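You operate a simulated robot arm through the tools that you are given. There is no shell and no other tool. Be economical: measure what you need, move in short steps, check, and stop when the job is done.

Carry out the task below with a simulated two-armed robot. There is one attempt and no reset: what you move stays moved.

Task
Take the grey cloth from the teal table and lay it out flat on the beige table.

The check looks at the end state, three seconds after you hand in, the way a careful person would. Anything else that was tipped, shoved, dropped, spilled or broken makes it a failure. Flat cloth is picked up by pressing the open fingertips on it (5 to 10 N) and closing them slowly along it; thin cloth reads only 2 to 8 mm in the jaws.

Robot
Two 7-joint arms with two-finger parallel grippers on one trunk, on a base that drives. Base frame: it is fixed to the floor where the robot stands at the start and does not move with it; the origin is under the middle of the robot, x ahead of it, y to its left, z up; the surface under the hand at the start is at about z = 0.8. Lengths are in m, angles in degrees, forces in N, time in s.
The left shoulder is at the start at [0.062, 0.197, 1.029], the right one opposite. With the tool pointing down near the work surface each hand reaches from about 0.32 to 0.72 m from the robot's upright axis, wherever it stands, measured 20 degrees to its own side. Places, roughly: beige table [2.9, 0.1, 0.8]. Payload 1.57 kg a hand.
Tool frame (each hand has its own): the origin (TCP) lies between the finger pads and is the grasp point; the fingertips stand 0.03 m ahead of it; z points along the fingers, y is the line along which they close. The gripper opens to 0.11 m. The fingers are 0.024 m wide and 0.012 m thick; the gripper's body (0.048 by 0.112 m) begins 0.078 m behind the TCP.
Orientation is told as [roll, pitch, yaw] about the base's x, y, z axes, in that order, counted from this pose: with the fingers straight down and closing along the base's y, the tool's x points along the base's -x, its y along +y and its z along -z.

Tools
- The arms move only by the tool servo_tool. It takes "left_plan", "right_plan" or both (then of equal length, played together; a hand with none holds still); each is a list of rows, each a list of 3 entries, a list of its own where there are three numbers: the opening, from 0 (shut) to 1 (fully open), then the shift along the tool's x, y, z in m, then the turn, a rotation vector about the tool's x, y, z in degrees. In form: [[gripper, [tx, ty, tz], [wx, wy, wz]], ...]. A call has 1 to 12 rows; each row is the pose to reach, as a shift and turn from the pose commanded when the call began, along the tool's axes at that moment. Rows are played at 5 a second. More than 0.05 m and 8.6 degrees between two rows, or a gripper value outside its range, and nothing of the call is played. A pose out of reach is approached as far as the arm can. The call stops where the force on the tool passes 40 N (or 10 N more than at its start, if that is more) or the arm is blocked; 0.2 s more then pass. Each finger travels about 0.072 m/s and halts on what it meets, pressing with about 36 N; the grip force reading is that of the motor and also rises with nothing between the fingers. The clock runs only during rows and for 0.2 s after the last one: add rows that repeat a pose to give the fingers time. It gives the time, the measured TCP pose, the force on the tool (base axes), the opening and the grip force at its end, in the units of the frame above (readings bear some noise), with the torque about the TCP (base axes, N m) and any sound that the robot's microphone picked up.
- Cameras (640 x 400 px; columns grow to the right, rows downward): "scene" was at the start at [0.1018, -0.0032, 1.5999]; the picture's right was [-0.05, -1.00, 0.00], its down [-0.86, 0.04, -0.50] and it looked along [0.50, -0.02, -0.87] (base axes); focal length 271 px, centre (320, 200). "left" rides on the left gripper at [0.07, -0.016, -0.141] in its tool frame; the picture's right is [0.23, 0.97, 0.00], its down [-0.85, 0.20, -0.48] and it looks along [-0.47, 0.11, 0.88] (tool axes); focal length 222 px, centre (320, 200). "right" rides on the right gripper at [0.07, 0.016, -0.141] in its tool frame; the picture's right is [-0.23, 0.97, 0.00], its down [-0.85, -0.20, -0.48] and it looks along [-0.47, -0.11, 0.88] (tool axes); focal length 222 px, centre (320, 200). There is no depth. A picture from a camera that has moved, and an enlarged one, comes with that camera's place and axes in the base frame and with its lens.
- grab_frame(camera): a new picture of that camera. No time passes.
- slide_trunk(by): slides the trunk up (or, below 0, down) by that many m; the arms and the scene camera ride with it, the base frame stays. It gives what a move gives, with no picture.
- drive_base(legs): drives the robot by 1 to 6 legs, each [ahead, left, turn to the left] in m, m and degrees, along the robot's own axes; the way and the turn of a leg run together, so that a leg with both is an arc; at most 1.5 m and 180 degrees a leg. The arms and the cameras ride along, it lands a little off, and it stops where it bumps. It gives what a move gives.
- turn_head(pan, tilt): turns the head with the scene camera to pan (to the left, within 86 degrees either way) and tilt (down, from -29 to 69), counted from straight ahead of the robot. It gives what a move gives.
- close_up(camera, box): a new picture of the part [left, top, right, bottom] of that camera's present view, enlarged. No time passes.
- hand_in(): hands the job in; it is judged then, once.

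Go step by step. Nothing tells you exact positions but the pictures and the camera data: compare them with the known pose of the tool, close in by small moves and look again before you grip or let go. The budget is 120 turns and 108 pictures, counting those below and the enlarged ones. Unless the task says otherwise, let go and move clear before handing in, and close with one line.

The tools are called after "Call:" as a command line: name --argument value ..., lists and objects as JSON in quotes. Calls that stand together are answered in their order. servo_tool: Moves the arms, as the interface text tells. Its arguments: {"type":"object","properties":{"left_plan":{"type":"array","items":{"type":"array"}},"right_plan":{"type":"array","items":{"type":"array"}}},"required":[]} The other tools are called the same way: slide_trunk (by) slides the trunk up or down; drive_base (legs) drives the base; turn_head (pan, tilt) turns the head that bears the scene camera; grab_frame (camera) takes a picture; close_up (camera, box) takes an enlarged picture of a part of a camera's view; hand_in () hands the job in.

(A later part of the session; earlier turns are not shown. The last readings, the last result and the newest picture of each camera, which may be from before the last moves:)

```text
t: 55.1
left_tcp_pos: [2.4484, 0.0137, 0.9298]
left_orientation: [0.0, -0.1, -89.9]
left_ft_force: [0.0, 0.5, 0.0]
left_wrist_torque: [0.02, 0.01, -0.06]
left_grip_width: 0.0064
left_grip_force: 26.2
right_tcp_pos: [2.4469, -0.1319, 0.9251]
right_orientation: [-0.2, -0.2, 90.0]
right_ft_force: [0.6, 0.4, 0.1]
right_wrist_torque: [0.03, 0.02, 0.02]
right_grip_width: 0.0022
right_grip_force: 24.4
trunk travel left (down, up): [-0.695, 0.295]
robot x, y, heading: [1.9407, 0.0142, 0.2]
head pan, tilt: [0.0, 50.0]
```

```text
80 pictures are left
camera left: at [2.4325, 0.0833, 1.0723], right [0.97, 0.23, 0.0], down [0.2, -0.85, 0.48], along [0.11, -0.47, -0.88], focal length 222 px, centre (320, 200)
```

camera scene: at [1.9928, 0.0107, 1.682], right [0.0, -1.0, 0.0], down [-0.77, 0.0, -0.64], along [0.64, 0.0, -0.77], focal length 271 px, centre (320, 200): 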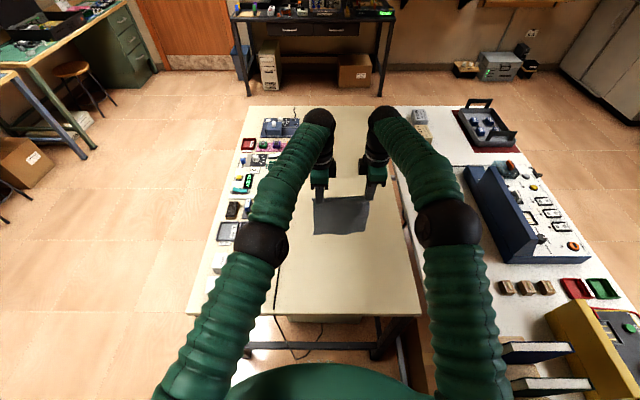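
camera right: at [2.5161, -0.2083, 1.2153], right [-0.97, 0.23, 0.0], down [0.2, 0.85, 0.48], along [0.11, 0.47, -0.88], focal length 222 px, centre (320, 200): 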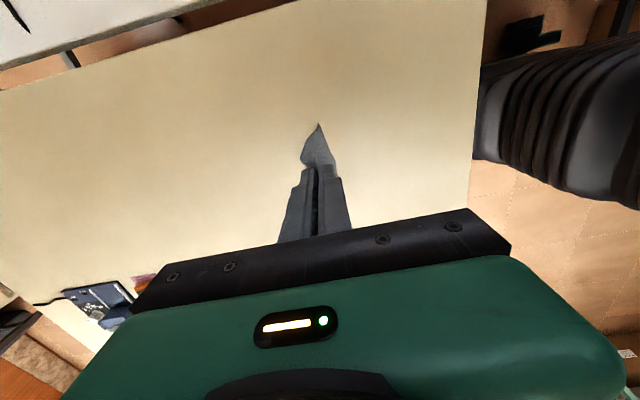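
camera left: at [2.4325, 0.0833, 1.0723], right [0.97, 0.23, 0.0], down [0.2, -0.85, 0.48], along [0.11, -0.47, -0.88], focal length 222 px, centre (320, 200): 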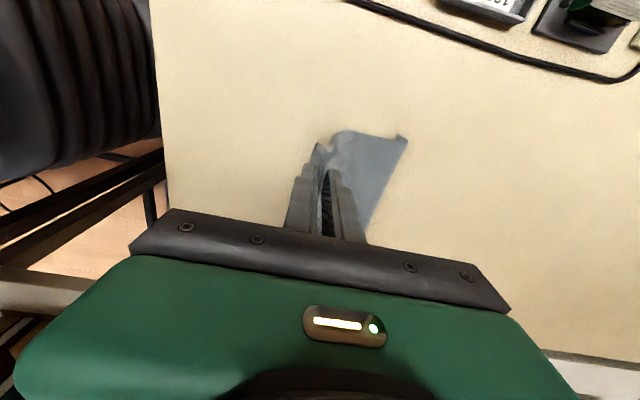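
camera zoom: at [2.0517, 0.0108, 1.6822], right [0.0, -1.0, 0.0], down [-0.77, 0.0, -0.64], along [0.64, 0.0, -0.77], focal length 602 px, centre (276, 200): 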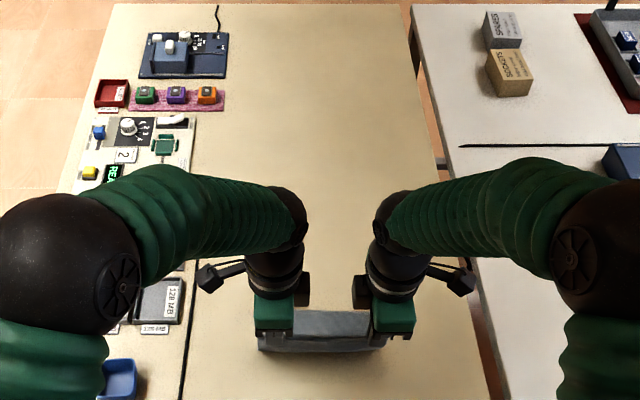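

The far edge now lies at x ≈ 2.546. I continue down and back to just above the table.

Call:
servo_tool --left_plan '[[0, [0, -0.018, 0.012], [0, 0, 0]], [0, [0, -0.034, 0.025], [0, 0, 0]], [0, [0, -0.05, 0.038], [0, 0, 0]], [0, [0, -0.06, 0.052], [0, 0, 0]], [0, [0, -0.07, 0.066], [0, 0, 0]], [0, [0, -0.077, 0.078], [0, 0, 0]], [0, [0, -0.08, 0.087], [0, 0, 0]], [0, [0, -0.08, 0.087], [0, 0, 0]]]' --right_plan '[[0, [0, 0.018, 0.01], [0, 0, 0]], [0, [0, 0.034, 0.022], [0, 0, 0]], [0, [0, 0.05, 0.035], [0, 0, 0]], [0, [0, 0.06, 0.049], [0, 0, 0]], [0, [0, 0.07, 0.062], [0, 0, 0]], [0, [0, 0.077, 0.074], [0, 0, 0]], [0, [0, 0.08, 0.083], [0, 0, 0]], [0, [0, 0.08, 0.083], [0, 0, 0]]]'

Call:
grab_frame --camera "right"

Call:
grab_frame --camera "left"

Call:
turn_head --pan 0 --tilt 64

Call:
close_up --camera "scene" --box '[240, 110, 440, 290]'

```text
t: 56.9
left_tcp_pos: [2.37, 0.0139, 0.8429]
left_orientation: [0.1, 0.0, -89.9]
left_ft_force: [1.0, -0.3, 0.3]
left_wrist_torque: [0.0, 0.0, -0.01]
left_grip_width: 0.0068
left_grip_force: 26.1
right_tcp_pos: [2.3674, -0.1321, 0.8435]
right_orientation: [-0.2, -0.1, 89.9]
right_ft_force: [0.3, -0.2, 0.2]
right_wrist_torque: [0.0, -0.03, -0.01]
right_grip_width: 0.0021
right_grip_force: 24.0
trunk travel left (down, up): [-0.695, 0.295]
robot x, y, heading: [1.937, 0.0123, -0.0]
head pan, tilt: [0.0, 50.0]
```

```text
79 pictures are left
camera right: at [2.3495, -0.201, 0.9852], right [-0.97, 0.23, 0.0], down [0.2, 0.85, 0.48], along [0.11, 0.47, -0.88], focal length 222 px, centre (320, 200)
```

right: 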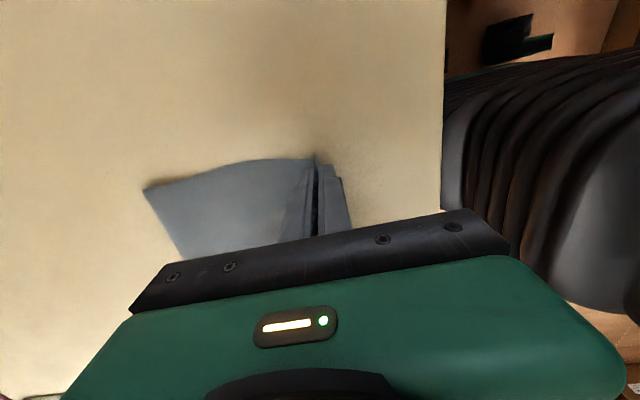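

```text
78 pictures are left
camera left: at [2.3531, 0.0829, 0.985], right [0.97, 0.23, 0.0], down [0.2, -0.85, 0.48], along [0.11, -0.47, -0.88], focal length 222 px, centre (320, 200)
```

left: 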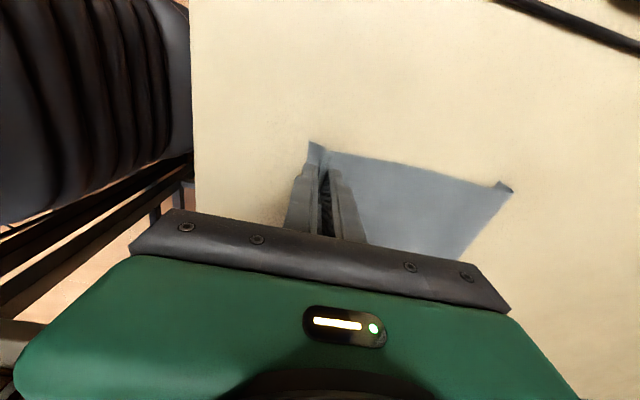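

```text
t: 57.7
left_tcp_pos: [2.3704, 0.013, 0.8419]
left_orientation: [0.1, 0.1, -89.8]
left_ft_force: [-0.4, 0.6, -0.4]
left_wrist_torque: [0.0, 0.0, -0.01]
left_grip_width: 0.0065
left_grip_force: 26.1
right_tcp_pos: [2.3665, -0.1303, 0.8436]
right_orientation: [-0.2, -0.2, 89.9]
right_ft_force: [0.1, 0.9, 0.0]
right_wrist_torque: [0.02, 0.0, 0.0]
right_grip_width: 0.0018
right_grip_force: 23.7
trunk travel left (down, up): [-0.695, 0.295]
robot x, y, heading: [1.9389, 0.0122, -0.1]
head pan, tilt: [0.0, 64.0]
```

```text
2.22 times, centred on (340, 200) of scene
camera zoom: at [2.0363, 0.0107, 1.6652], right [0.0, -1.0, 0.0], down [-0.9, 0.0, -0.44], along [0.44, 0.0, -0.9], focal length 602 px, centre (276, 200)
```

zoom: 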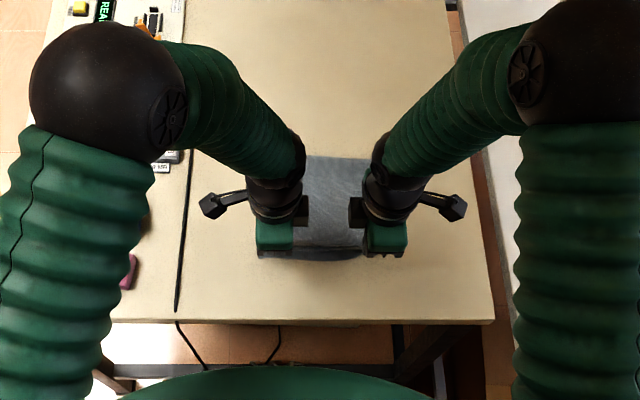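

Laid out well. I lower the last millimetres, then open slowly and look.

Call:
servo_tool --left_plan '[[0, [0, -0.004, 0.004], [0, 0, 0]], [0, [0, -0.006, 0.008], [0, 0, 0]], [0, [0, -0.006, 0.008], [0, 0, 0]], [0.08, [0, -0.006, 0.008], [0, 0, 0]], [0.16, [0, -0.006, 0.008], [0, 0, 0]], [0.24, [0, -0.006, 0.008], [0, 0, 0]], [0.32, [0, -0.006, 0.008], [0, 0, 0]], [0.4, [0, -0.006, 0.008], [0, 0, 0]], [0.4, [0, -0.006, 0.008], [0, 0, 0]]]' --right_plan '[[0, [0, 0.004, 0.004], [0, 0, 0]], [0, [0, 0.006, 0.009], [0, 0, 0]], [0, [0, 0.006, 0.009], [0, 0, 0]], [0.08, [0, 0.006, 0.009], [0, 0, 0]], [0.16, [0, 0.006, 0.009], [0, 0, 0]], [0.24, [0, 0.006, 0.009], [0, 0, 0]], [0.32, [0, 0.006, 0.009], [0, 0, 0]], [0.4, [0, 0.006, 0.009], [0, 0, 0]], [0.4, [0, 0.006, 0.009], [0, 0, 0]]]'

Call:
grab_frame --camera "right"

Call:
grab_frame --camera "left"

```text
t: 59.7
left_tcp_pos: [2.3645, 0.0133, 0.8334]
left_orientation: [0.0, -0.1, -90.0]
left_ft_force: [-0.1, -0.3, 0.4]
left_wrist_torque: [0.02, 0.0, 0.0]
left_grip_width: 0.0442
left_grip_force: 0.0
right_tcp_pos: [2.3615, -0.13, 0.8342]
right_orientation: [-0.2, -0.1, 90.0]
right_ft_force: [0.0, 0.4, 0.9]
right_wrist_torque: [-0.02, 0.02, -0.04]
right_grip_width: 0.0442
right_grip_force: 0.1
trunk travel left (down, up): [-0.695, 0.295]
robot x, y, heading: [1.9417, 0.0078, -0.3]
head pan, tilt: [0.0, 64.0]
```

```text
76 pictures are left
camera right: at [2.344, -0.2009, 0.976], right [-0.97, 0.23, 0.0], down [0.2, 0.85, 0.48], along [0.11, 0.47, -0.88], focal length 222 px, centre (320, 200)
```

right: 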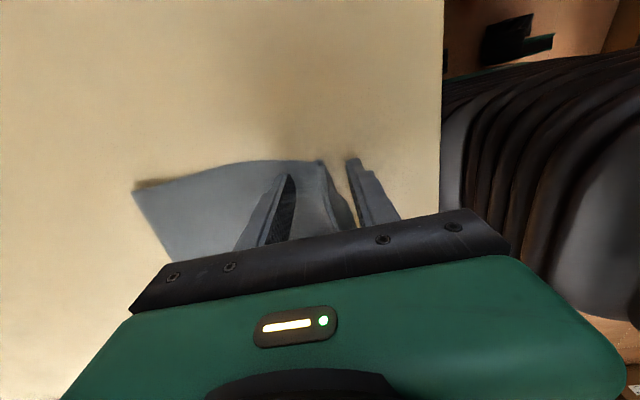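

```text
75 pictures are left
camera left: at [2.3478, 0.0829, 0.9769], right [0.97, 0.23, 0.0], down [0.2, -0.85, 0.48], along [0.11, -0.47, -0.88], focal length 222 px, centre (320, 200)
```

left: 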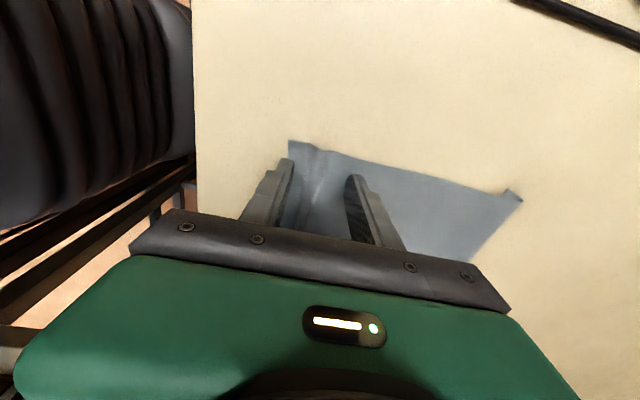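

Both let go, cloth spread between jaws. I raise the hands and inspect.

Call:
servo_tool --left_plan '[[0.4, [0, 0, -0.02], [0, 0, 0]], [0.4, [0, 0, -0.06], [0, 0, 0]], [0.4, [0.03, 0, -0.1], [0, 0, 0]], [0.4, [0.07, 0, -0.13], [0, 0, 0]], [0.4, [0.11, 0, -0.16], [0, 0, 0]]]' --right_plan '[[0.4, [0, 0, -0.02], [0, 0, 0]], [0.4, [0, 0, -0.06], [0, 0, 0]], [0.4, [0.03, 0, -0.1], [0, 0, 0]], [0.4, [0.07, 0, -0.13], [0, 0, 0]], [0.4, [0.11, 0, -0.16], [0, 0, 0]]]'

Call:
close_up --camera "scene" --box '[260, 140, 420, 280]'

Call:
grab_frame --camera "left"

Call:
grab_frame --camera "right"

```text
t: 60.9
left_tcp_pos: [2.3609, 0.1249, 0.9969]
left_orientation: [0.2, -0.1, -89.9]
left_ft_force: [-0.5, 0.3, 0.2]
left_wrist_torque: [-0.03, 0.03, 0.03]
left_grip_width: 0.0442
left_grip_force: 0.0
right_tcp_pos: [2.359, -0.2411, 0.9956]
right_orientation: [-0.3, -0.1, 90.0]
right_ft_force: [-0.1, 0.4, 0.3]
right_wrist_torque: [0.01, -0.02, 0.02]
right_grip_width: 0.0438
right_grip_force: 0.0
trunk travel left (down, up): [-0.695, 0.295]
robot x, y, heading: [1.9412, 0.0126, 0.2]
head pan, tilt: [0.0, 64.0]
```

```text
2.86 times, centred on (340, 210) of scene
camera zoom: at [2.032, 0.0115, 1.6653], right [0.0, -1.0, 0.0], down [-0.9, 0.0, -0.44], along [0.44, 0.0, -0.9], focal length 774 px, centre (263, 171)
```

zoom: 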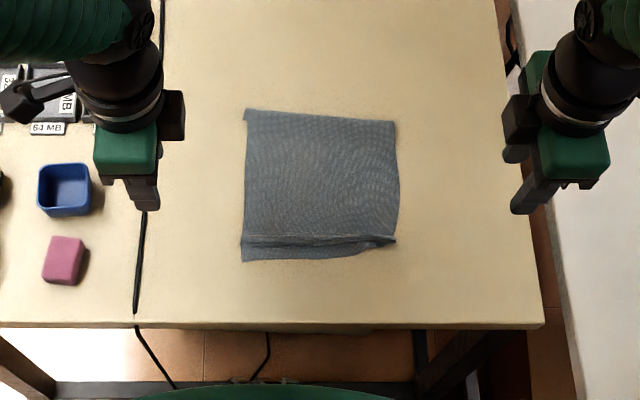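

```text
73 pictures are left
camera left: at [2.3442, 0.1939, 1.1389], right [0.97, 0.23, 0.0], down [0.2, -0.85, 0.48], along [0.11, -0.47, -0.88], focal length 222 px, centre (320, 200)
```

left: 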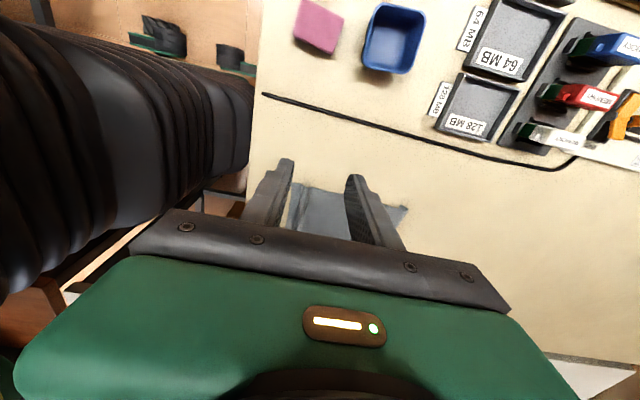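

```text
72 pictures are left
camera right: at [2.3405, -0.3112, 1.1373], right [-0.97, 0.23, 0.0], down [0.2, 0.85, 0.48], along [0.11, 0.47, -0.88], focal length 222 px, centre (320, 200)
```

right: 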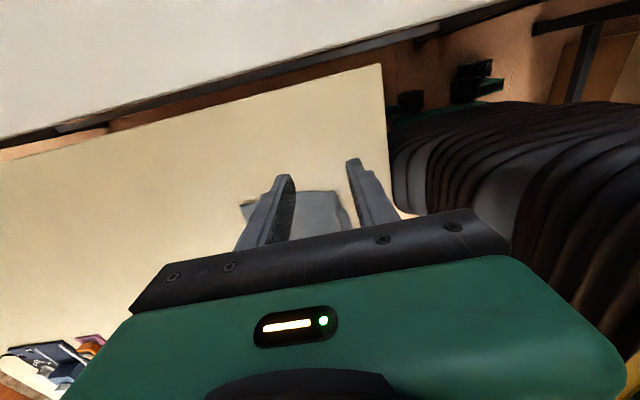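

Mostly flat; a ridge remains near the near edge and the near-right corner seems tucked. A closer look.

Call:
close_up --camera "scene" --box '[310, 175, 380, 220]'

Call:
close_up --camera "scene" --box '[310, 210, 380, 255]'

```text
8.89 times, centred on (345, 198) of scene
camera zoom: at [2.032, 0.0115, 1.6653], right [0.0, -1.0, 0.0], down [-0.9, 0.0, -0.44], along [0.44, 0.0, -0.9], focal length 2407 px, centre (98, 222)
```

zoom: 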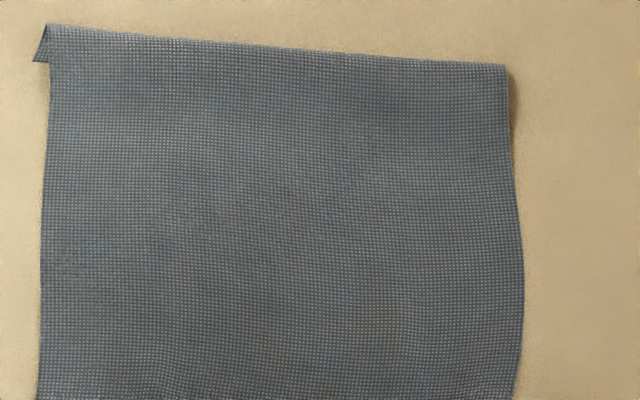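

```text
8.89 times, centred on (345, 232) of scene
camera zoom: at [2.032, 0.0115, 1.6653], right [0.0, -1.0, 0.0], down [-0.9, 0.0, -0.44], along [0.44, 0.0, -0.9], focal length 2407 px, centre (98, -89)
```

zoom: 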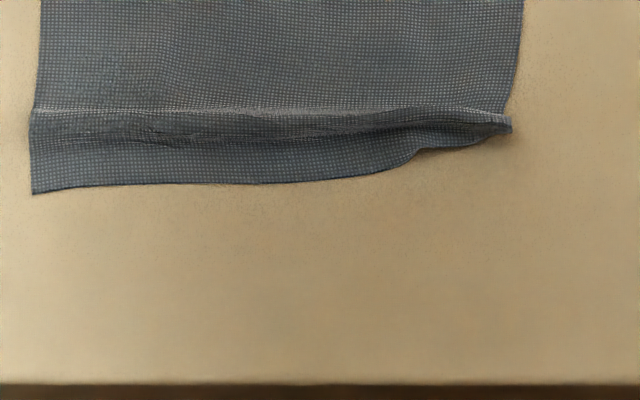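

The far edge got folded under ~1.5 cm when the base crept forward with the cloth touching, and the near edge has a ridge. I'll regrasp the near edge, lift, and re-lay it while drawing it back. First, approach.

Call:
servo_tool --left_plan '[[0.3, [-0.04, 0.002, 0], [0, 0, 0]], [0.3, [-0.08, 0.002, 0.02], [0, 0, 0]], [0.3, [-0.112, 0.002, 0.06], [0, 0, 0]], [0.3, [-0.112, 0.002, 0.1], [0, 0, 0]], [0.3, [-0.112, 0.002, 0.14], [0, 0, 0]], [0.3, [-0.112, 0.002, 0.158], [0, 0, 0]], [0.3, [-0.112, 0.002, 0.16], [0, 0, 0]]]' --right_plan '[[0.3, [-0.04, -0.026, 0], [0, 0, 0]], [0.3, [-0.08, -0.026, 0.02], [0, 0, 0]], [0.3, [-0.116, -0.026, 0.06], [0, 0, 0]], [0.3, [-0.116, -0.026, 0.1], [0, 0, 0]], [0.3, [-0.116, -0.026, 0.14], [0, 0, 0]], [0.3, [-0.116, -0.026, 0.157], [0, 0, 0]], [0.3, [-0.116, -0.026, 0.159], [0, 0, 0]]]'

Call:
close_up --camera "left" --box '[220, 110, 420, 235]'

Call:
close_up --camera "right" --box '[220, 110, 420, 235]'

```text
refused: row 3 steps farther than a row can; nothing moved
```

```text
3.20 times, centred on (320, 172) of left
camera zoom: at [2.3442, 0.1939, 1.1389], right [0.97, 0.23, 0.0], down [0.2, -0.85, 0.48], along [0.11, -0.47, -0.88], focal length 711 px, centre (320, 288)
```

zoom: 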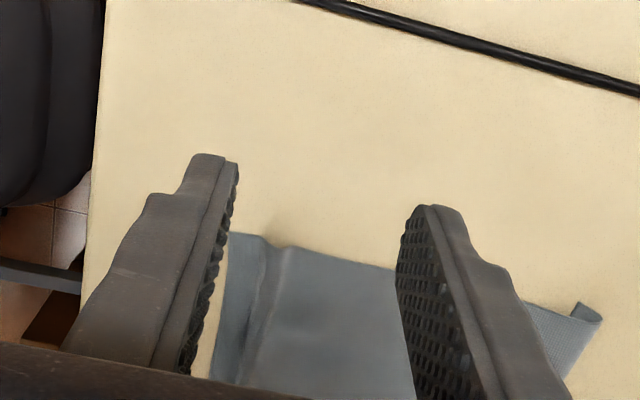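

```text
3.20 times, centred on (320, 172) of right
camera zoom: at [2.3405, -0.3112, 1.1373], right [-0.97, 0.23, 0.0], down [0.2, 0.85, 0.48], along [0.11, 0.47, -0.88], focal length 711 px, centre (320, 288)
```

zoom: 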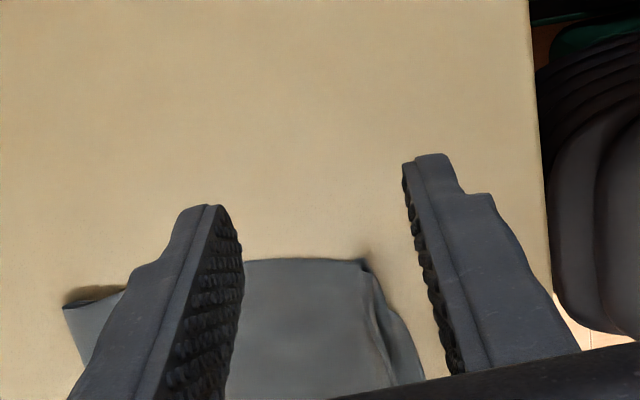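

Same approach with shorter steps.

Call:
servo_tool --left_plan '[[0.3, [-0.04, 0.002, 0], [0, 0, 0]], [0.3, [-0.08, 0.002, 0.01], [0, 0, 0]], [0.3, [-0.112, 0.002, 0.03], [0, 0, 0]], [0.3, [-0.112, 0.002, 0.07], [0, 0, 0]], [0.3, [-0.112, 0.002, 0.11], [0, 0, 0]], [0.3, [-0.112, 0.002, 0.145], [0, 0, 0]], [0.3, [-0.112, 0.002, 0.158], [0, 0, 0]], [0.3, [-0.112, 0.002, 0.16], [0, 0, 0]]]' --right_plan '[[0.3, [-0.03, -0.026, 0], [0, 0, 0]], [0.3, [-0.07, -0.026, 0.01], [0, 0, 0]], [0.3, [-0.116, -0.026, 0.02], [0, 0, 0]], [0.3, [-0.116, -0.026, 0.065], [0, 0, 0]], [0.3, [-0.116, -0.026, 0.11], [0, 0, 0]], [0.3, [-0.116, -0.026, 0.145], [0, 0, 0]], [0.3, [-0.116, -0.026, 0.157], [0, 0, 0]], [0.3, [-0.116, -0.026, 0.159], [0, 0, 0]]]'

Call:
close_up --camera "left" --box '[220, 110, 420, 235]'

Call:
close_up --camera "right" --box '[220, 110, 420, 235]'

```text
t: 62.7
left_tcp_pos: [2.3656, 0.0112, 0.834]
left_orientation: [0.1, 0.0, -89.9]
left_ft_force: [-0.4, 0.2, -0.1]
left_wrist_torque: [0.02, 0.03, 0.03]
left_grip_width: 0.0329
left_grip_force: 0.0
right_tcp_pos: [2.3871, -0.1238, 0.8351]
right_orientation: [-0.2, -0.1, 89.9]
right_ft_force: [-0.4, 0.2, 0.5]
right_wrist_torque: [0.01, 0.0, -0.02]
right_grip_width: 0.0329
right_grip_force: 0.1
trunk travel left (down, up): [-0.695, 0.295]
robot x, y, heading: [1.9418, 0.0092, -0.1]
head pan, tilt: [0.0, 64.0]
```

```text
3.20 times, centred on (320, 172) of left
camera zoom: at [2.3488, 0.0814, 0.9774], right [0.97, 0.23, 0.0], down [0.2, -0.85, 0.48], along [0.11, -0.47, -0.88], focal length 711 px, centre (320, 288)
```

zoom: 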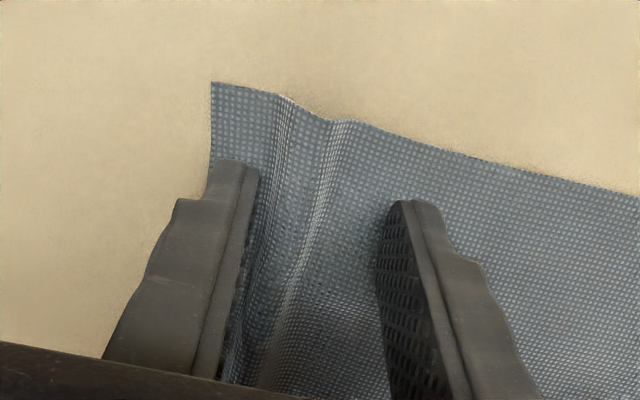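

```text
3.20 times, centred on (320, 172) of right
camera zoom: at [2.3702, -0.1949, 0.9772], right [-0.97, 0.23, 0.0], down [0.2, 0.85, 0.48], along [0.11, 0.47, -0.88], focal length 711 px, centre (320, 288)
```

zoom: 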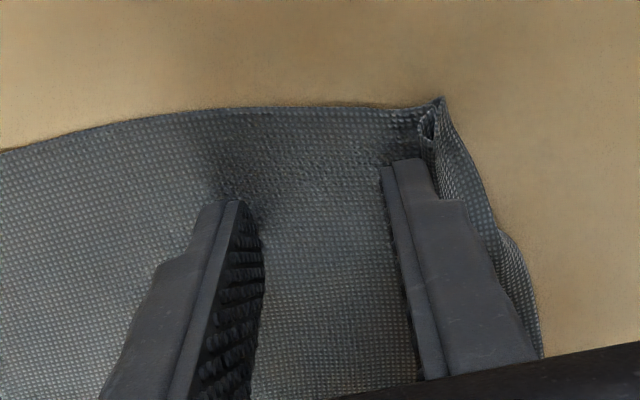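

Both jaws straddle cloth nicely. Press lightly.

Call:
servo_tool --left_plan '[[0.3, [0, 0, 0.0015], [0, 0, 0]], [0.3, [0, 0, 0.0025], [0, 0, 0]], [0.3, [0, 0, 0.0025], [0, 0, 0]]]' --right_plan '[[0.3, [0, 0, 0.0015], [0, 0, 0]], [0.3, [0, 0, 0.003], [0, 0, 0]], [0.3, [0, 0, 0.003], [0, 0, 0]]]'

```text
t: 63.5
left_tcp_pos: [2.3658, 0.0115, 0.8321]
left_orientation: [0.1, 0.1, -89.9]
left_ft_force: [-1.2, 0.3, 0.1]
left_wrist_torque: [-0.02, 0.05, 0.0]
left_grip_width: 0.0331
left_grip_force: 0.0
right_tcp_pos: [2.388, -0.1247, 0.8327]
right_orientation: [-0.2, -0.1, 89.9]
right_ft_force: [0.4, 0.5, 0.3]
right_wrist_torque: [0.0, 0.01, 0.02]
right_grip_width: 0.0329
right_grip_force: 0.0
trunk travel left (down, up): [-0.695, 0.295]
robot x, y, heading: [1.9398, 0.0146, 0.2]
head pan, tilt: [0.0, 64.0]
```

Call:
servo_tool --left_plan '[[0.3, [0, 0, 0.0007], [0, 0, 0]], [0.3, [0, 0, 0.001], [0, 0, 0]], [0.3, [0, 0, 0.001], [0, 0, 0]]]' --right_plan '[[0.3, [0, 0, 0.0007], [0, 0, 0]], [0.3, [0, 0, 0.0014], [0, 0, 0]], [0.3, [0, 0, 0.0014], [0, 0, 0]]]'

```text
t: 64.3
left_tcp_pos: [2.3663, 0.0103, 0.8318]
left_orientation: [0.1, -0.1, -89.9]
left_ft_force: [-0.1, 0.1, 5.2]
left_wrist_torque: [0.02, 0.1, 0.02]
left_grip_width: 0.0331
left_grip_force: 0.0
right_tcp_pos: [2.3884, -0.1251, 0.8316]
right_orientation: [-0.2, -0.1, 89.9]
right_ft_force: [0.4, -0.2, 0.8]
right_wrist_torque: [0.0, -0.03, 0.02]
right_grip_width: 0.0328
right_grip_force: 0.1
trunk travel left (down, up): [-0.695, 0.295]
robot x, y, heading: [1.9389, 0.013, -0.1]
head pan, tilt: [0.0, 64.0]
```

Call:
servo_tool --left_plan '[[0.3, [0, 0, 0.0001], [0, 0, 0]], [0.3, [0, 0, 0.0001], [0, 0, 0]]]' --right_plan '[[0.3, [0, 0, 0.0006], [0, 0, 0]], [0.3, [0, 0, 0.0006], [0, 0, 0]]]'

```text
t: 64.9
left_tcp_pos: [2.3651, 0.0109, 0.8303]
left_orientation: [0.1, -0.1, -90.0]
left_ft_force: [-1.0, 1.0, 8.4]
left_wrist_torque: [-0.01, 0.14, 0.0]
left_grip_width: 0.0331
left_grip_force: 0.1
right_tcp_pos: [2.3872, -0.1261, 0.8315]
right_orientation: [-0.2, -0.1, 90.0]
right_ft_force: [-1.0, -0.1, 1.2]
right_wrist_torque: [-0.01, 0.04, 0.03]
right_grip_width: 0.0332
right_grip_force: 0.2
trunk travel left (down, up): [-0.695, 0.295]
robot x, y, heading: [1.9363, 0.0149, 0.1]
head pan, tilt: [0.0, 64.0]
```

Call:
servo_tool --left_plan '[[0.3, [0, 0, 0], [0, 0, 0]], [0.3, [0, 0, 0], [0, 0, 0]], [0.26, [0, 0, 0], [0, 0, 0]], [0.22, [0, 0, 0], [0, 0, 0]], [0.18, [0, 0, 0], [0, 0, 0]], [0.14, [0, 0, 0], [0, 0, 0]], [0.1, [0, 0, 0], [0, 0, 0]], [0.06, [0, 0, 0], [0, 0, 0]], [0.03, [0, 0, 0], [0, 0, 0]], [0, [0, 0, 0], [0, 0, 0]], [0, [0, 0, 0], [0, 0, 0]]]' --right_plan '[[0.3, [0, 0, 0.0004], [0, 0, 0]], [0.3, [0, 0, 0.0005], [0, 0, 0]], [0.26, [0, 0, 0.0005], [0, 0, 0]], [0.22, [0, 0, 0.0005], [0, 0, 0]], [0.18, [0, 0, 0.0005], [0, 0, 0]], [0.14, [0, 0, 0.0005], [0, 0, 0]], [0.1, [0, 0, 0.0005], [0, 0, 0]], [0.06, [0, 0, 0.0005], [0, 0, 0]], [0.03, [0, 0, 0.0005], [0, 0, 0]], [0, [0, 0, 0.0005], [0, 0, 0]], [0, [0, 0, 0.0005], [0, 0, 0]]]'

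Call:
close_up --camera "left" --box '[220, 110, 420, 235]'

Call:
close_up --camera "right" --box '[220, 110, 420, 235]'

```text
t: 67.3
left_tcp_pos: [2.366, 0.0121, 0.8306]
left_orientation: [0.1, 0.0, -90.0]
left_ft_force: [-0.2, -0.1, 2.7]
left_wrist_torque: [-0.03, 0.0, 0.06]
left_grip_width: 0.0022
left_grip_force: 23.2
right_tcp_pos: [2.3865, -0.1232, 0.8306]
right_orientation: [-0.3, -0.1, 89.8]
right_ft_force: [-2.3, 0.1, 11.6]
right_wrist_torque: [-0.08, 0.15, -0.02]
right_grip_width: 0.0067
right_grip_force: 26.3
trunk travel left (down, up): [-0.695, 0.295]
robot x, y, heading: [1.9374, 0.0139, -0.1]
head pan, tilt: [0.0, 64.0]
```

```text
3.20 times, centred on (320, 172) of left
camera zoom: at [2.3484, 0.0814, 0.9742], right [0.97, 0.23, 0.0], down [0.2, -0.85, 0.48], along [0.11, -0.47, -0.88], focal length 711 px, centre (320, 288)
```

zoom: 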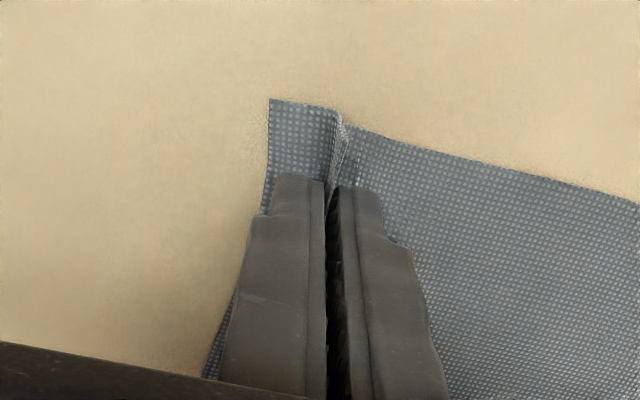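

```text
3.20 times, centred on (320, 172) of right
camera zoom: at [2.3692, -0.1945, 0.9726], right [-0.97, 0.23, 0.0], down [0.2, 0.85, 0.48], along [0.11, 0.47, -0.88], focal length 711 px, centre (320, 288)
```

zoom: 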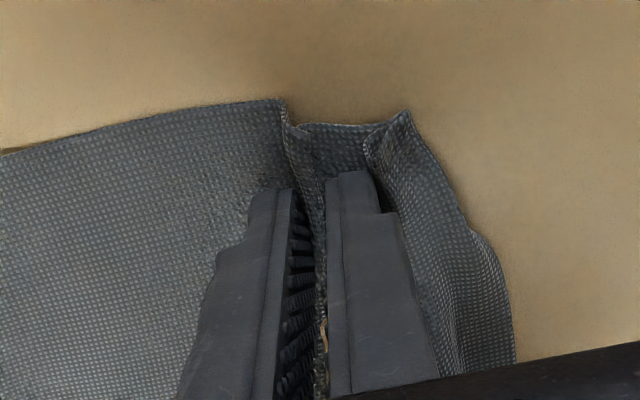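

Both grip. Lift, moving up and forward until the cloth hangs clear.

Call:
servo_tool --left_plan '[[0, [0, 0, -0.025], [0, 0, 0]], [0, [0, 0.015, -0.055], [0, 0, 0]], [0, [0, 0.035, -0.085], [0, 0, 0]], [0, [0, 0.06, -0.115], [0, 0, 0]], [0, [0, 0.085, -0.145], [0, 0, 0]], [0, [0, 0.11, -0.175], [0, 0, 0]], [0, [0, 0.13, -0.205], [0, 0, 0]], [0, [0, 0.14, -0.235], [0, 0, 0]], [0, [0, 0.14, -0.26], [0, 0, 0]], [0, [0, 0.14, -0.26], [0, 0, 0]]]' --right_plan '[[0, [0, 0, -0.025], [0, 0, 0]], [0, [0, -0.015, -0.055], [0, 0, 0]], [0, [0, -0.035, -0.085], [0, 0, 0]], [0, [0, -0.06, -0.115], [0, 0, 0]], [0, [0, -0.085, -0.145], [0, 0, 0]], [0, [0, -0.11, -0.175], [0, 0, 0]], [0, [0, -0.13, -0.205], [0, 0, 0]], [0, [0, -0.14, -0.235], [0, 0, 0]], [0, [0, -0.14, -0.26], [0, 0, 0]], [0, [0, -0.14, -0.26], [0, 0, 0]]]'

Call:
turn_head --pan 0 --tilt 50

Call:
close_up --camera "scene" --box '[260, 110, 440, 250]'

Call:
close_up --camera "right" --box '[220, 80, 420, 235]'

Call:
close_up --camera "left" --box '[220, 80, 420, 235]'

```text
t: 69.5
left_tcp_pos: [2.5069, 0.0118, 1.0897]
left_orientation: [0.0, 0.0, -89.9]
left_ft_force: [-0.4, 0.1, -0.2]
left_wrist_torque: [0.0, 0.01, 0.03]
left_grip_width: 0.002
left_grip_force: 23.4
right_tcp_pos: [2.5245, -0.1247, 1.091]
right_orientation: [-0.1, -0.1, 90.0]
right_ft_force: [0.6, -0.1, -0.8]
right_wrist_torque: [0.0, -0.02, -0.02]
right_grip_width: 0.0067
right_grip_force: 26.1
trunk travel left (down, up): [-0.695, 0.295]
robot x, y, heading: [1.9378, 0.0116, -0.1]
head pan, tilt: [0.0, 64.0]
```

```text
t: 70.2
left_tcp_pos: [2.5066, 0.0119, 1.0895]
left_orientation: [0.0, -0.1, -89.8]
left_ft_force: [0.7, -0.3, -0.3]
left_wrist_torque: [0.02, -0.01, -0.01]
left_grip_width: 0.0019
left_grip_force: 23.6
right_tcp_pos: [2.5262, -0.1258, 1.0902]
right_orientation: [-0.2, 0.0, 89.9]
right_ft_force: [-0.4, 0.3, -1.0]
right_wrist_torque: [0.0, -0.01, 0.0]
right_grip_width: 0.0064
right_grip_force: 26.7
trunk travel left (down, up): [-0.695, 0.295]
robot x, y, heading: [1.939, 0.0114, -0.1]
head pan, tilt: [0.0, 50.0]
```

```text
2.86 times, centred on (350, 180) of scene
camera zoom: at [2.0525, 0.0108, 1.682], right [0.0, -1.0, 0.0], down [-0.77, 0.0, -0.64], along [0.64, 0.0, -0.77], focal length 774 px, centre (234, 257)
```

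zoom: 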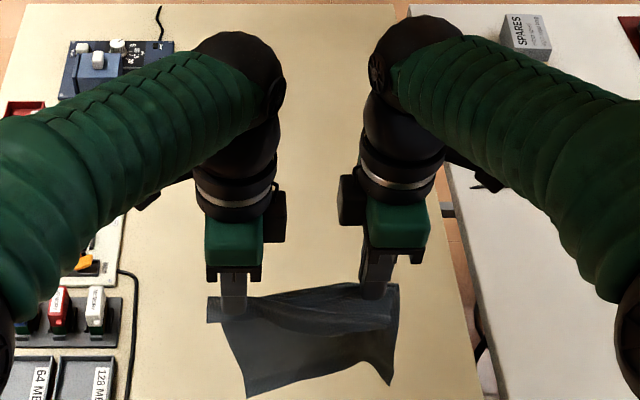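

```text
2.58 times, centred on (320, 158) of right
camera zoom: at [2.5088, -0.1962, 1.2323], right [-0.97, 0.23, 0.0], down [0.2, 0.85, 0.48], along [0.11, 0.47, -0.88], focal length 573 px, centre (320, 310)
```

zoom: 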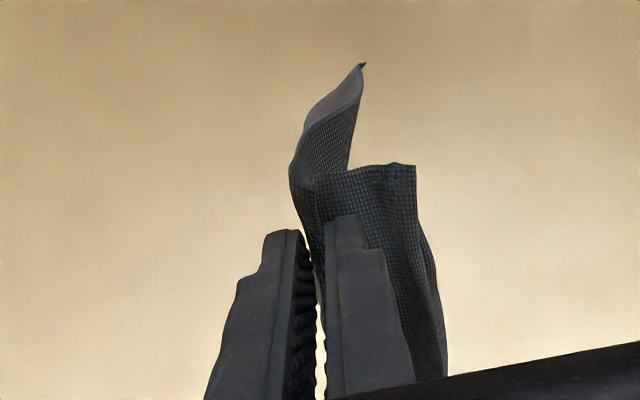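

```text
2.58 times, centred on (320, 158) of left
camera zoom: at [2.4895, 0.0817, 1.2333], right [0.97, 0.23, 0.0], down [0.2, -0.85, 0.48], along [0.11, -0.47, -0.88], focal length 573 px, centre (320, 310)
```

zoom: 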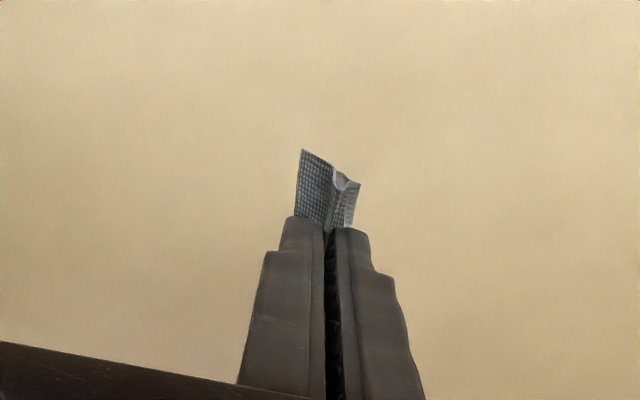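

The cloth hangs freely with its far edge unfolded. I move a bit forward for margin, then lower while moving back so the bottom edge trails correctly.

Call:
servo_tool --left_plan '[[0, [0, 0.03, 0], [0, 0, 0]], [0, [0, 0.055, 0], [0, 0, 0]], [0, [0, 0.055, 0], [0, 0, 0]], [0, [0, 0.055, 0], [0, 0, 0]], [0, [0, 0.05, 0.03], [0, 0, 0]], [0, [0, 0.035, 0.055], [0, 0, 0]], [0, [0, 0.015, 0.075], [0, 0, 0]], [0, [0, -0.008, 0.092], [0, 0, 0]], [0, [0, -0.03, 0.107], [0, 0, 0]], [0, [0, -0.05, 0.12], [0, 0, 0]], [0, [0, -0.05, 0.12], [0, 0, 0]]]' --right_plan '[[0, [0, -0.025, 0], [0, 0, 0]], [0, [0, -0.05, 0], [0, 0, 0]], [0, [0, -0.05, 0], [0, 0, 0]], [0, [0, -0.05, 0], [0, 0, 0]], [0, [0, -0.045, 0.03], [0, 0, 0]], [0, [0, -0.03, 0.055], [0, 0, 0]], [0, [0, -0.01, 0.075], [0, 0, 0]], [0, [0, 0.013, 0.092], [0, 0, 0]], [0, [0, 0.035, 0.107], [0, 0, 0]], [0, [0, 0.055, 0.12], [0, 0, 0]], [0, [0, 0.055, 0.12], [0, 0, 0]]]'

Call:
grab_frame --camera "right"

Call:
grab_frame --camera "left"

Call:
close_up --camera "scene" --box '[260, 110, 440, 250]'

```text
t: 72.6
left_tcp_pos: [2.4569, 0.0131, 0.9692]
left_orientation: [0.0, 0.0, -89.9]
left_ft_force: [-0.3, -0.6, -0.2]
left_wrist_torque: [0.01, -0.01, 0.04]
left_grip_width: 0.0018
left_grip_force: 23.6
right_tcp_pos: [2.4726, -0.1261, 0.971]
right_orientation: [-0.2, -0.1, 89.9]
right_ft_force: [0.6, 0.1, 0.4]
right_wrist_torque: [-0.02, 0.0, -0.04]
right_grip_width: 0.0065
right_grip_force: 26.0
trunk travel left (down, up): [-0.695, 0.295]
robot x, y, heading: [1.9402, 0.0136, 0.2]
head pan, tilt: [0.0, 50.0]
```

```text
60 pictures are left
camera right: at [2.4556, -0.1956, 1.1117], right [-0.97, 0.23, 0.0], down [0.2, 0.85, 0.48], along [0.11, 0.47, -0.88], focal length 222 px, centre (320, 200)
```

right: 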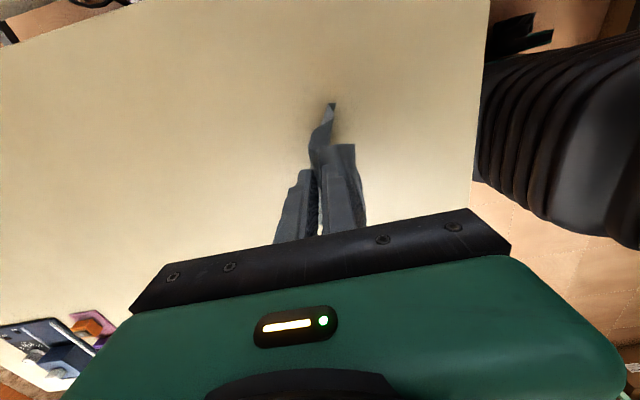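

```text
59 pictures are left
camera left: at [2.4403, 0.0815, 1.1127], right [0.97, 0.23, 0.0], down [0.2, -0.85, 0.48], along [0.11, -0.47, -0.88], focal length 222 px, centre (320, 200)
```

left: 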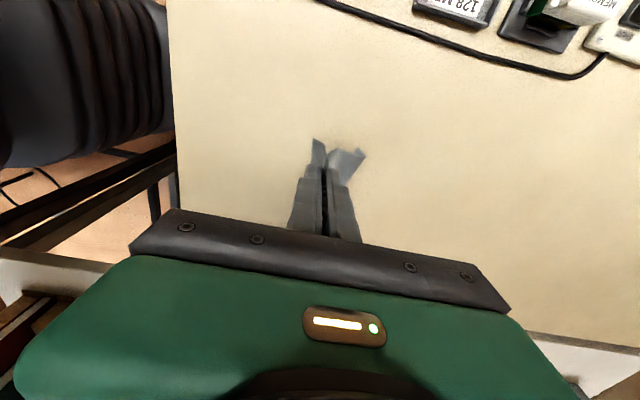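

```text
2.86 times, centred on (350, 180) of scene
camera zoom: at [2.0529, 0.0107, 1.682], right [0.0, -1.0, 0.0], down [-0.77, 0.0, -0.64], along [0.64, 0.0, -0.77], focal length 774 px, centre (234, 257)
```

zoom: 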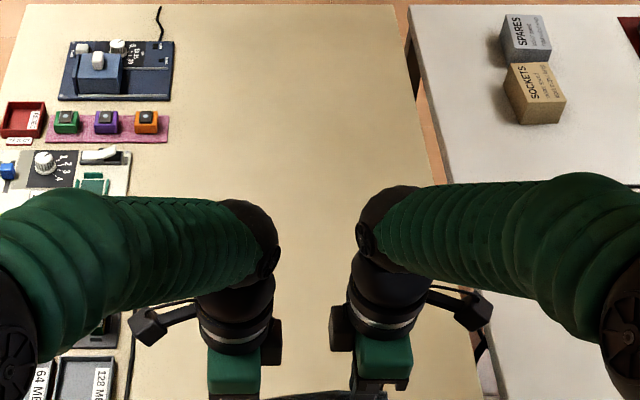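

Call:
close_up --camera "right" --box '[240, 80, 420, 220]'

Call:
close_up --camera "left" --box '[240, 80, 420, 220]'

Call:
turn_head --pan 0 --tilt 66

Call:
close_up --camera "scene" --box '[260, 110, 440, 250]'

```text
2.86 times, centred on (330, 150) of right
camera zoom: at [2.4556, -0.1956, 1.1117], right [-0.97, 0.23, 0.0], down [0.2, 0.85, 0.48], along [0.11, 0.47, -0.88], focal length 635 px, centre (291, 343)
```

zoom: 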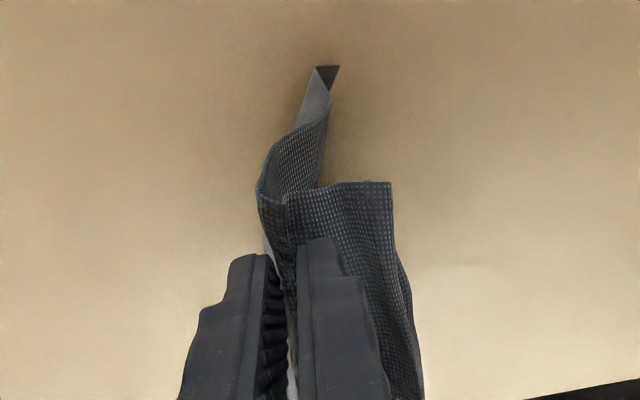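

```text
2.86 times, centred on (330, 150) of left
camera zoom: at [2.4403, 0.0815, 1.1127], right [0.97, 0.23, 0.0], down [0.2, -0.85, 0.48], along [0.11, -0.47, -0.88], focal length 635 px, centre (291, 343)
```

zoom: 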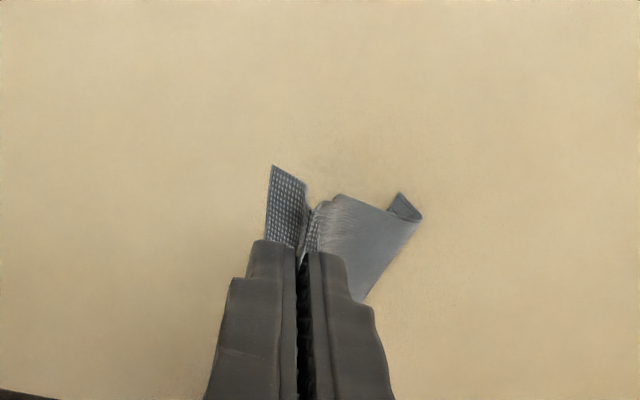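

```text
t: 73.4
left_tcp_pos: [2.4558, 0.0124, 0.9705]
left_orientation: [0.1, 0.0, -89.8]
left_ft_force: [-0.3, -1.0, 0.5]
left_wrist_torque: [-0.03, 0.01, 0.04]
left_grip_width: 0.0021
left_grip_force: 24.1
right_tcp_pos: [2.4717, -0.1253, 0.971]
right_orientation: [-0.2, -0.1, 89.8]
right_ft_force: [-0.2, -0.7, -0.2]
right_wrist_torque: [-0.03, 0.0, -0.02]
right_grip_width: 0.0064
right_grip_force: 26.0
trunk travel left (down, up): [-0.695, 0.295]
robot x, y, heading: [1.9352, 0.0111, -0.2]
head pan, tilt: [0.0, 66.0]
```

```text
2.86 times, centred on (350, 180) of scene
camera zoom: at [2.0343, 0.0108, 1.6631], right [0.0, -1.0, 0.0], down [-0.91, 0.0, -0.4], along [0.4, 0.0, -0.91], focal length 774 px, centre (234, 257)
```

zoom: 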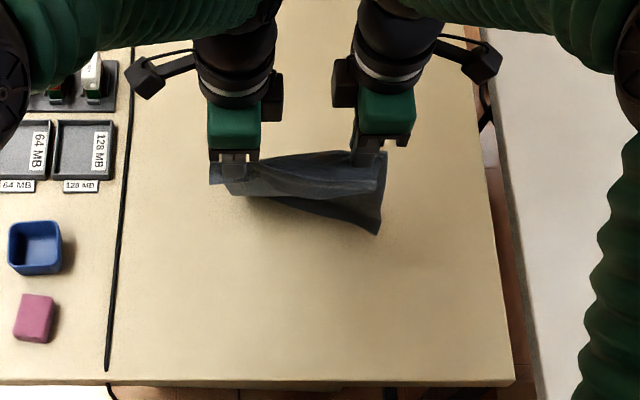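

The bottom-right is buckling toward me instead of trailing, because the right side hangs shorter. I'll lift clear again, level the bottom edge (right hand 3 cm lower), creep forward, then drag with only light contact.

Call:
servo_tool --left_plan '[[0, [0, 0, -0.03], [0, 0, 0]], [0, [0, 0, -0.06], [0, 0, 0]], [0, [0, 0, -0.09], [0, 0, 0]], [0, [0, 0, -0.11], [0, 0, 0]], [0, [0, 0, -0.11], [0, 0, 0]]]' --right_plan '[[0, [0, 0, -0.03], [0, 0, 0]], [0, [0, 0, -0.06], [0, 0, 0]], [0, [0, 0, -0.075], [0, 0, 0]], [0, [0, 0, -0.08], [0, 0, 0]], [0, [0, 0, -0.08], [0, 0, 0]]]'

Call:
drive_base --legs '[[0.04, 0, 0]]'

Call:
servo_tool --left_plan '[[0, [0, 0.025, 0], [0, 0, 0]], [0, [0, 0.05, 0], [0, 0, 0]], [0, [0, 0.075, 0], [0, 0, 0]], [0, [0, 0.1, 0], [0, 0, 0]], [0, [0, 0.1, 0], [0, 0, 0]], [0, [0, 0.1, 0], [0, 0, 0]], [0, [0, 0.1, 0], [0, 0, 0]]]' --right_plan '[[0, [0, -0.025, 0], [0, 0, 0]], [0, [0, -0.05, 0], [0, 0, 0]], [0, [0, -0.075, 0], [0, 0, 0]], [0, [0, -0.1, 0], [0, 0, 0]], [0, [0, -0.1, 0], [0, 0, 0]], [0, [0, -0.1, 0], [0, 0, 0]], [0, [0, -0.1, 0], [0, 0, 0]]]'

Call:
close_up --camera "right" --box '[240, 80, 420, 220]'

Call:
turn_head --pan 0 --tilt 56

Call:
close_up --camera "scene" --box '[260, 110, 440, 250]'

```text
t: 74.6
left_tcp_pos: [2.4569, 0.0124, 1.0802]
left_orientation: [0.1, 0.0, -89.9]
left_ft_force: [-0.2, -0.5, 0.3]
left_wrist_torque: [-0.01, 0.01, 0.03]
left_grip_width: 0.002
left_grip_force: 24.1
right_tcp_pos: [2.4696, -0.1255, 1.0506]
right_orientation: [-0.2, -0.1, 89.9]
right_ft_force: [0.3, 0.0, 0.1]
right_wrist_torque: [-0.02, 0.03, -0.01]
right_grip_width: 0.0067
right_grip_force: 26.2
trunk travel left (down, up): [-0.695, 0.295]
robot x, y, heading: [1.9366, 0.011, 0.1]
head pan, tilt: [0.0, 66.0]
```

```text
t: 75.5
left_tcp_pos: [2.4878, 0.0114, 1.0864]
left_orientation: [0.6, 0.0, -89.9]
left_ft_force: [-0.6, -0.8, 0.3]
left_wrist_torque: [-0.01, -0.02, -0.02]
left_grip_width: 0.0021
left_grip_force: 23.8
right_tcp_pos: [2.5028, -0.1251, 1.0553]
right_orientation: [-0.8, -0.1, 89.8]
right_ft_force: [-0.6, -0.4, 0.2]
right_wrist_torque: [0.01, -0.02, 0.02]
right_grip_width: 0.0062
right_grip_force: 26.5
trunk travel left (down, up): [-0.695, 0.295]
robot x, y, heading: [1.9811, 0.011, -0.1]
head pan, tilt: [0.0, 66.0]
```

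```text
t: 77.1
left_tcp_pos: [2.5975, 0.0121, 1.082]
left_orientation: [0.1, -0.1, -89.9]
left_ft_force: [0.8, -0.3, -0.2]
left_wrist_torque: [-0.04, 0.01, -0.04]
left_grip_width: 0.0022
left_grip_force: 23.7
right_tcp_pos: [2.6122, -0.1257, 1.0498]
right_orientation: [-0.1, -0.1, 89.8]
right_ft_force: [0.6, 0.2, -0.2]
right_wrist_torque: [-0.02, -0.01, -0.03]
right_grip_width: 0.0063
right_grip_force: 26.6
trunk travel left (down, up): [-0.695, 0.295]
robot x, y, heading: [1.9799, 0.0107, -0.1]
head pan, tilt: [0.0, 66.0]
```

```text
2.86 times, centred on (330, 150) of right
camera zoom: at [2.5944, -0.1958, 1.1918], right [-0.97, 0.23, 0.0], down [0.2, 0.85, 0.48], along [0.11, 0.47, -0.88], focal length 635 px, centre (291, 343)
```

zoom: 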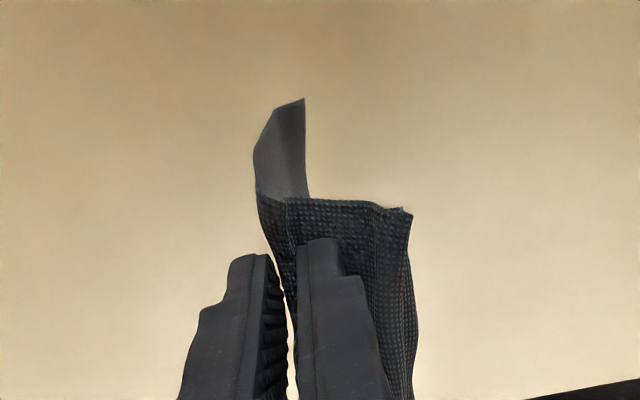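

```text
t: 77.8
left_tcp_pos: [2.5956, 0.0114, 1.0823]
left_orientation: [0.1, 0.0, -89.9]
left_ft_force: [0.5, 0.0, -0.4]
left_wrist_torque: [-0.05, -0.01, 0.0]
left_grip_width: 0.0018
left_grip_force: 24.2
right_tcp_pos: [2.611, -0.1246, 1.0508]
right_orientation: [-0.2, -0.1, 89.9]
right_ft_force: [-0.3, 0.5, -0.3]
right_wrist_torque: [-0.01, 0.01, -0.03]
right_grip_width: 0.0067
right_grip_force: 26.6
trunk travel left (down, up): [-0.695, 0.295]
robot x, y, heading: [1.979, 0.0138, 0.2]
head pan, tilt: [0.0, 56.0]
```

```text
2.86 times, centred on (350, 180) of scene
camera zoom: at [2.0867, 0.0107, 1.6743], right [0.0, -1.0, 0.0], down [-0.83, 0.0, -0.56], along [0.56, 0.0, -0.83], focal length 774 px, centre (234, 257)
```

zoom: 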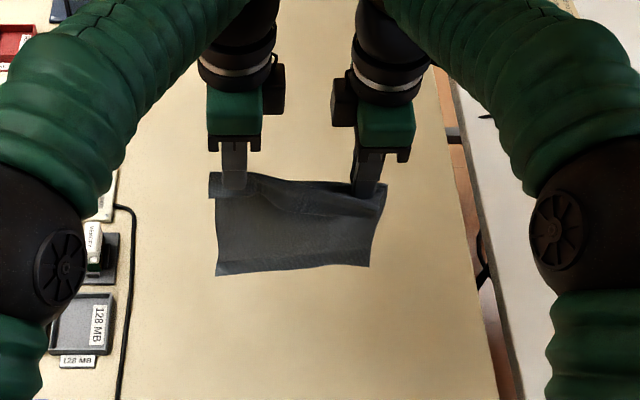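

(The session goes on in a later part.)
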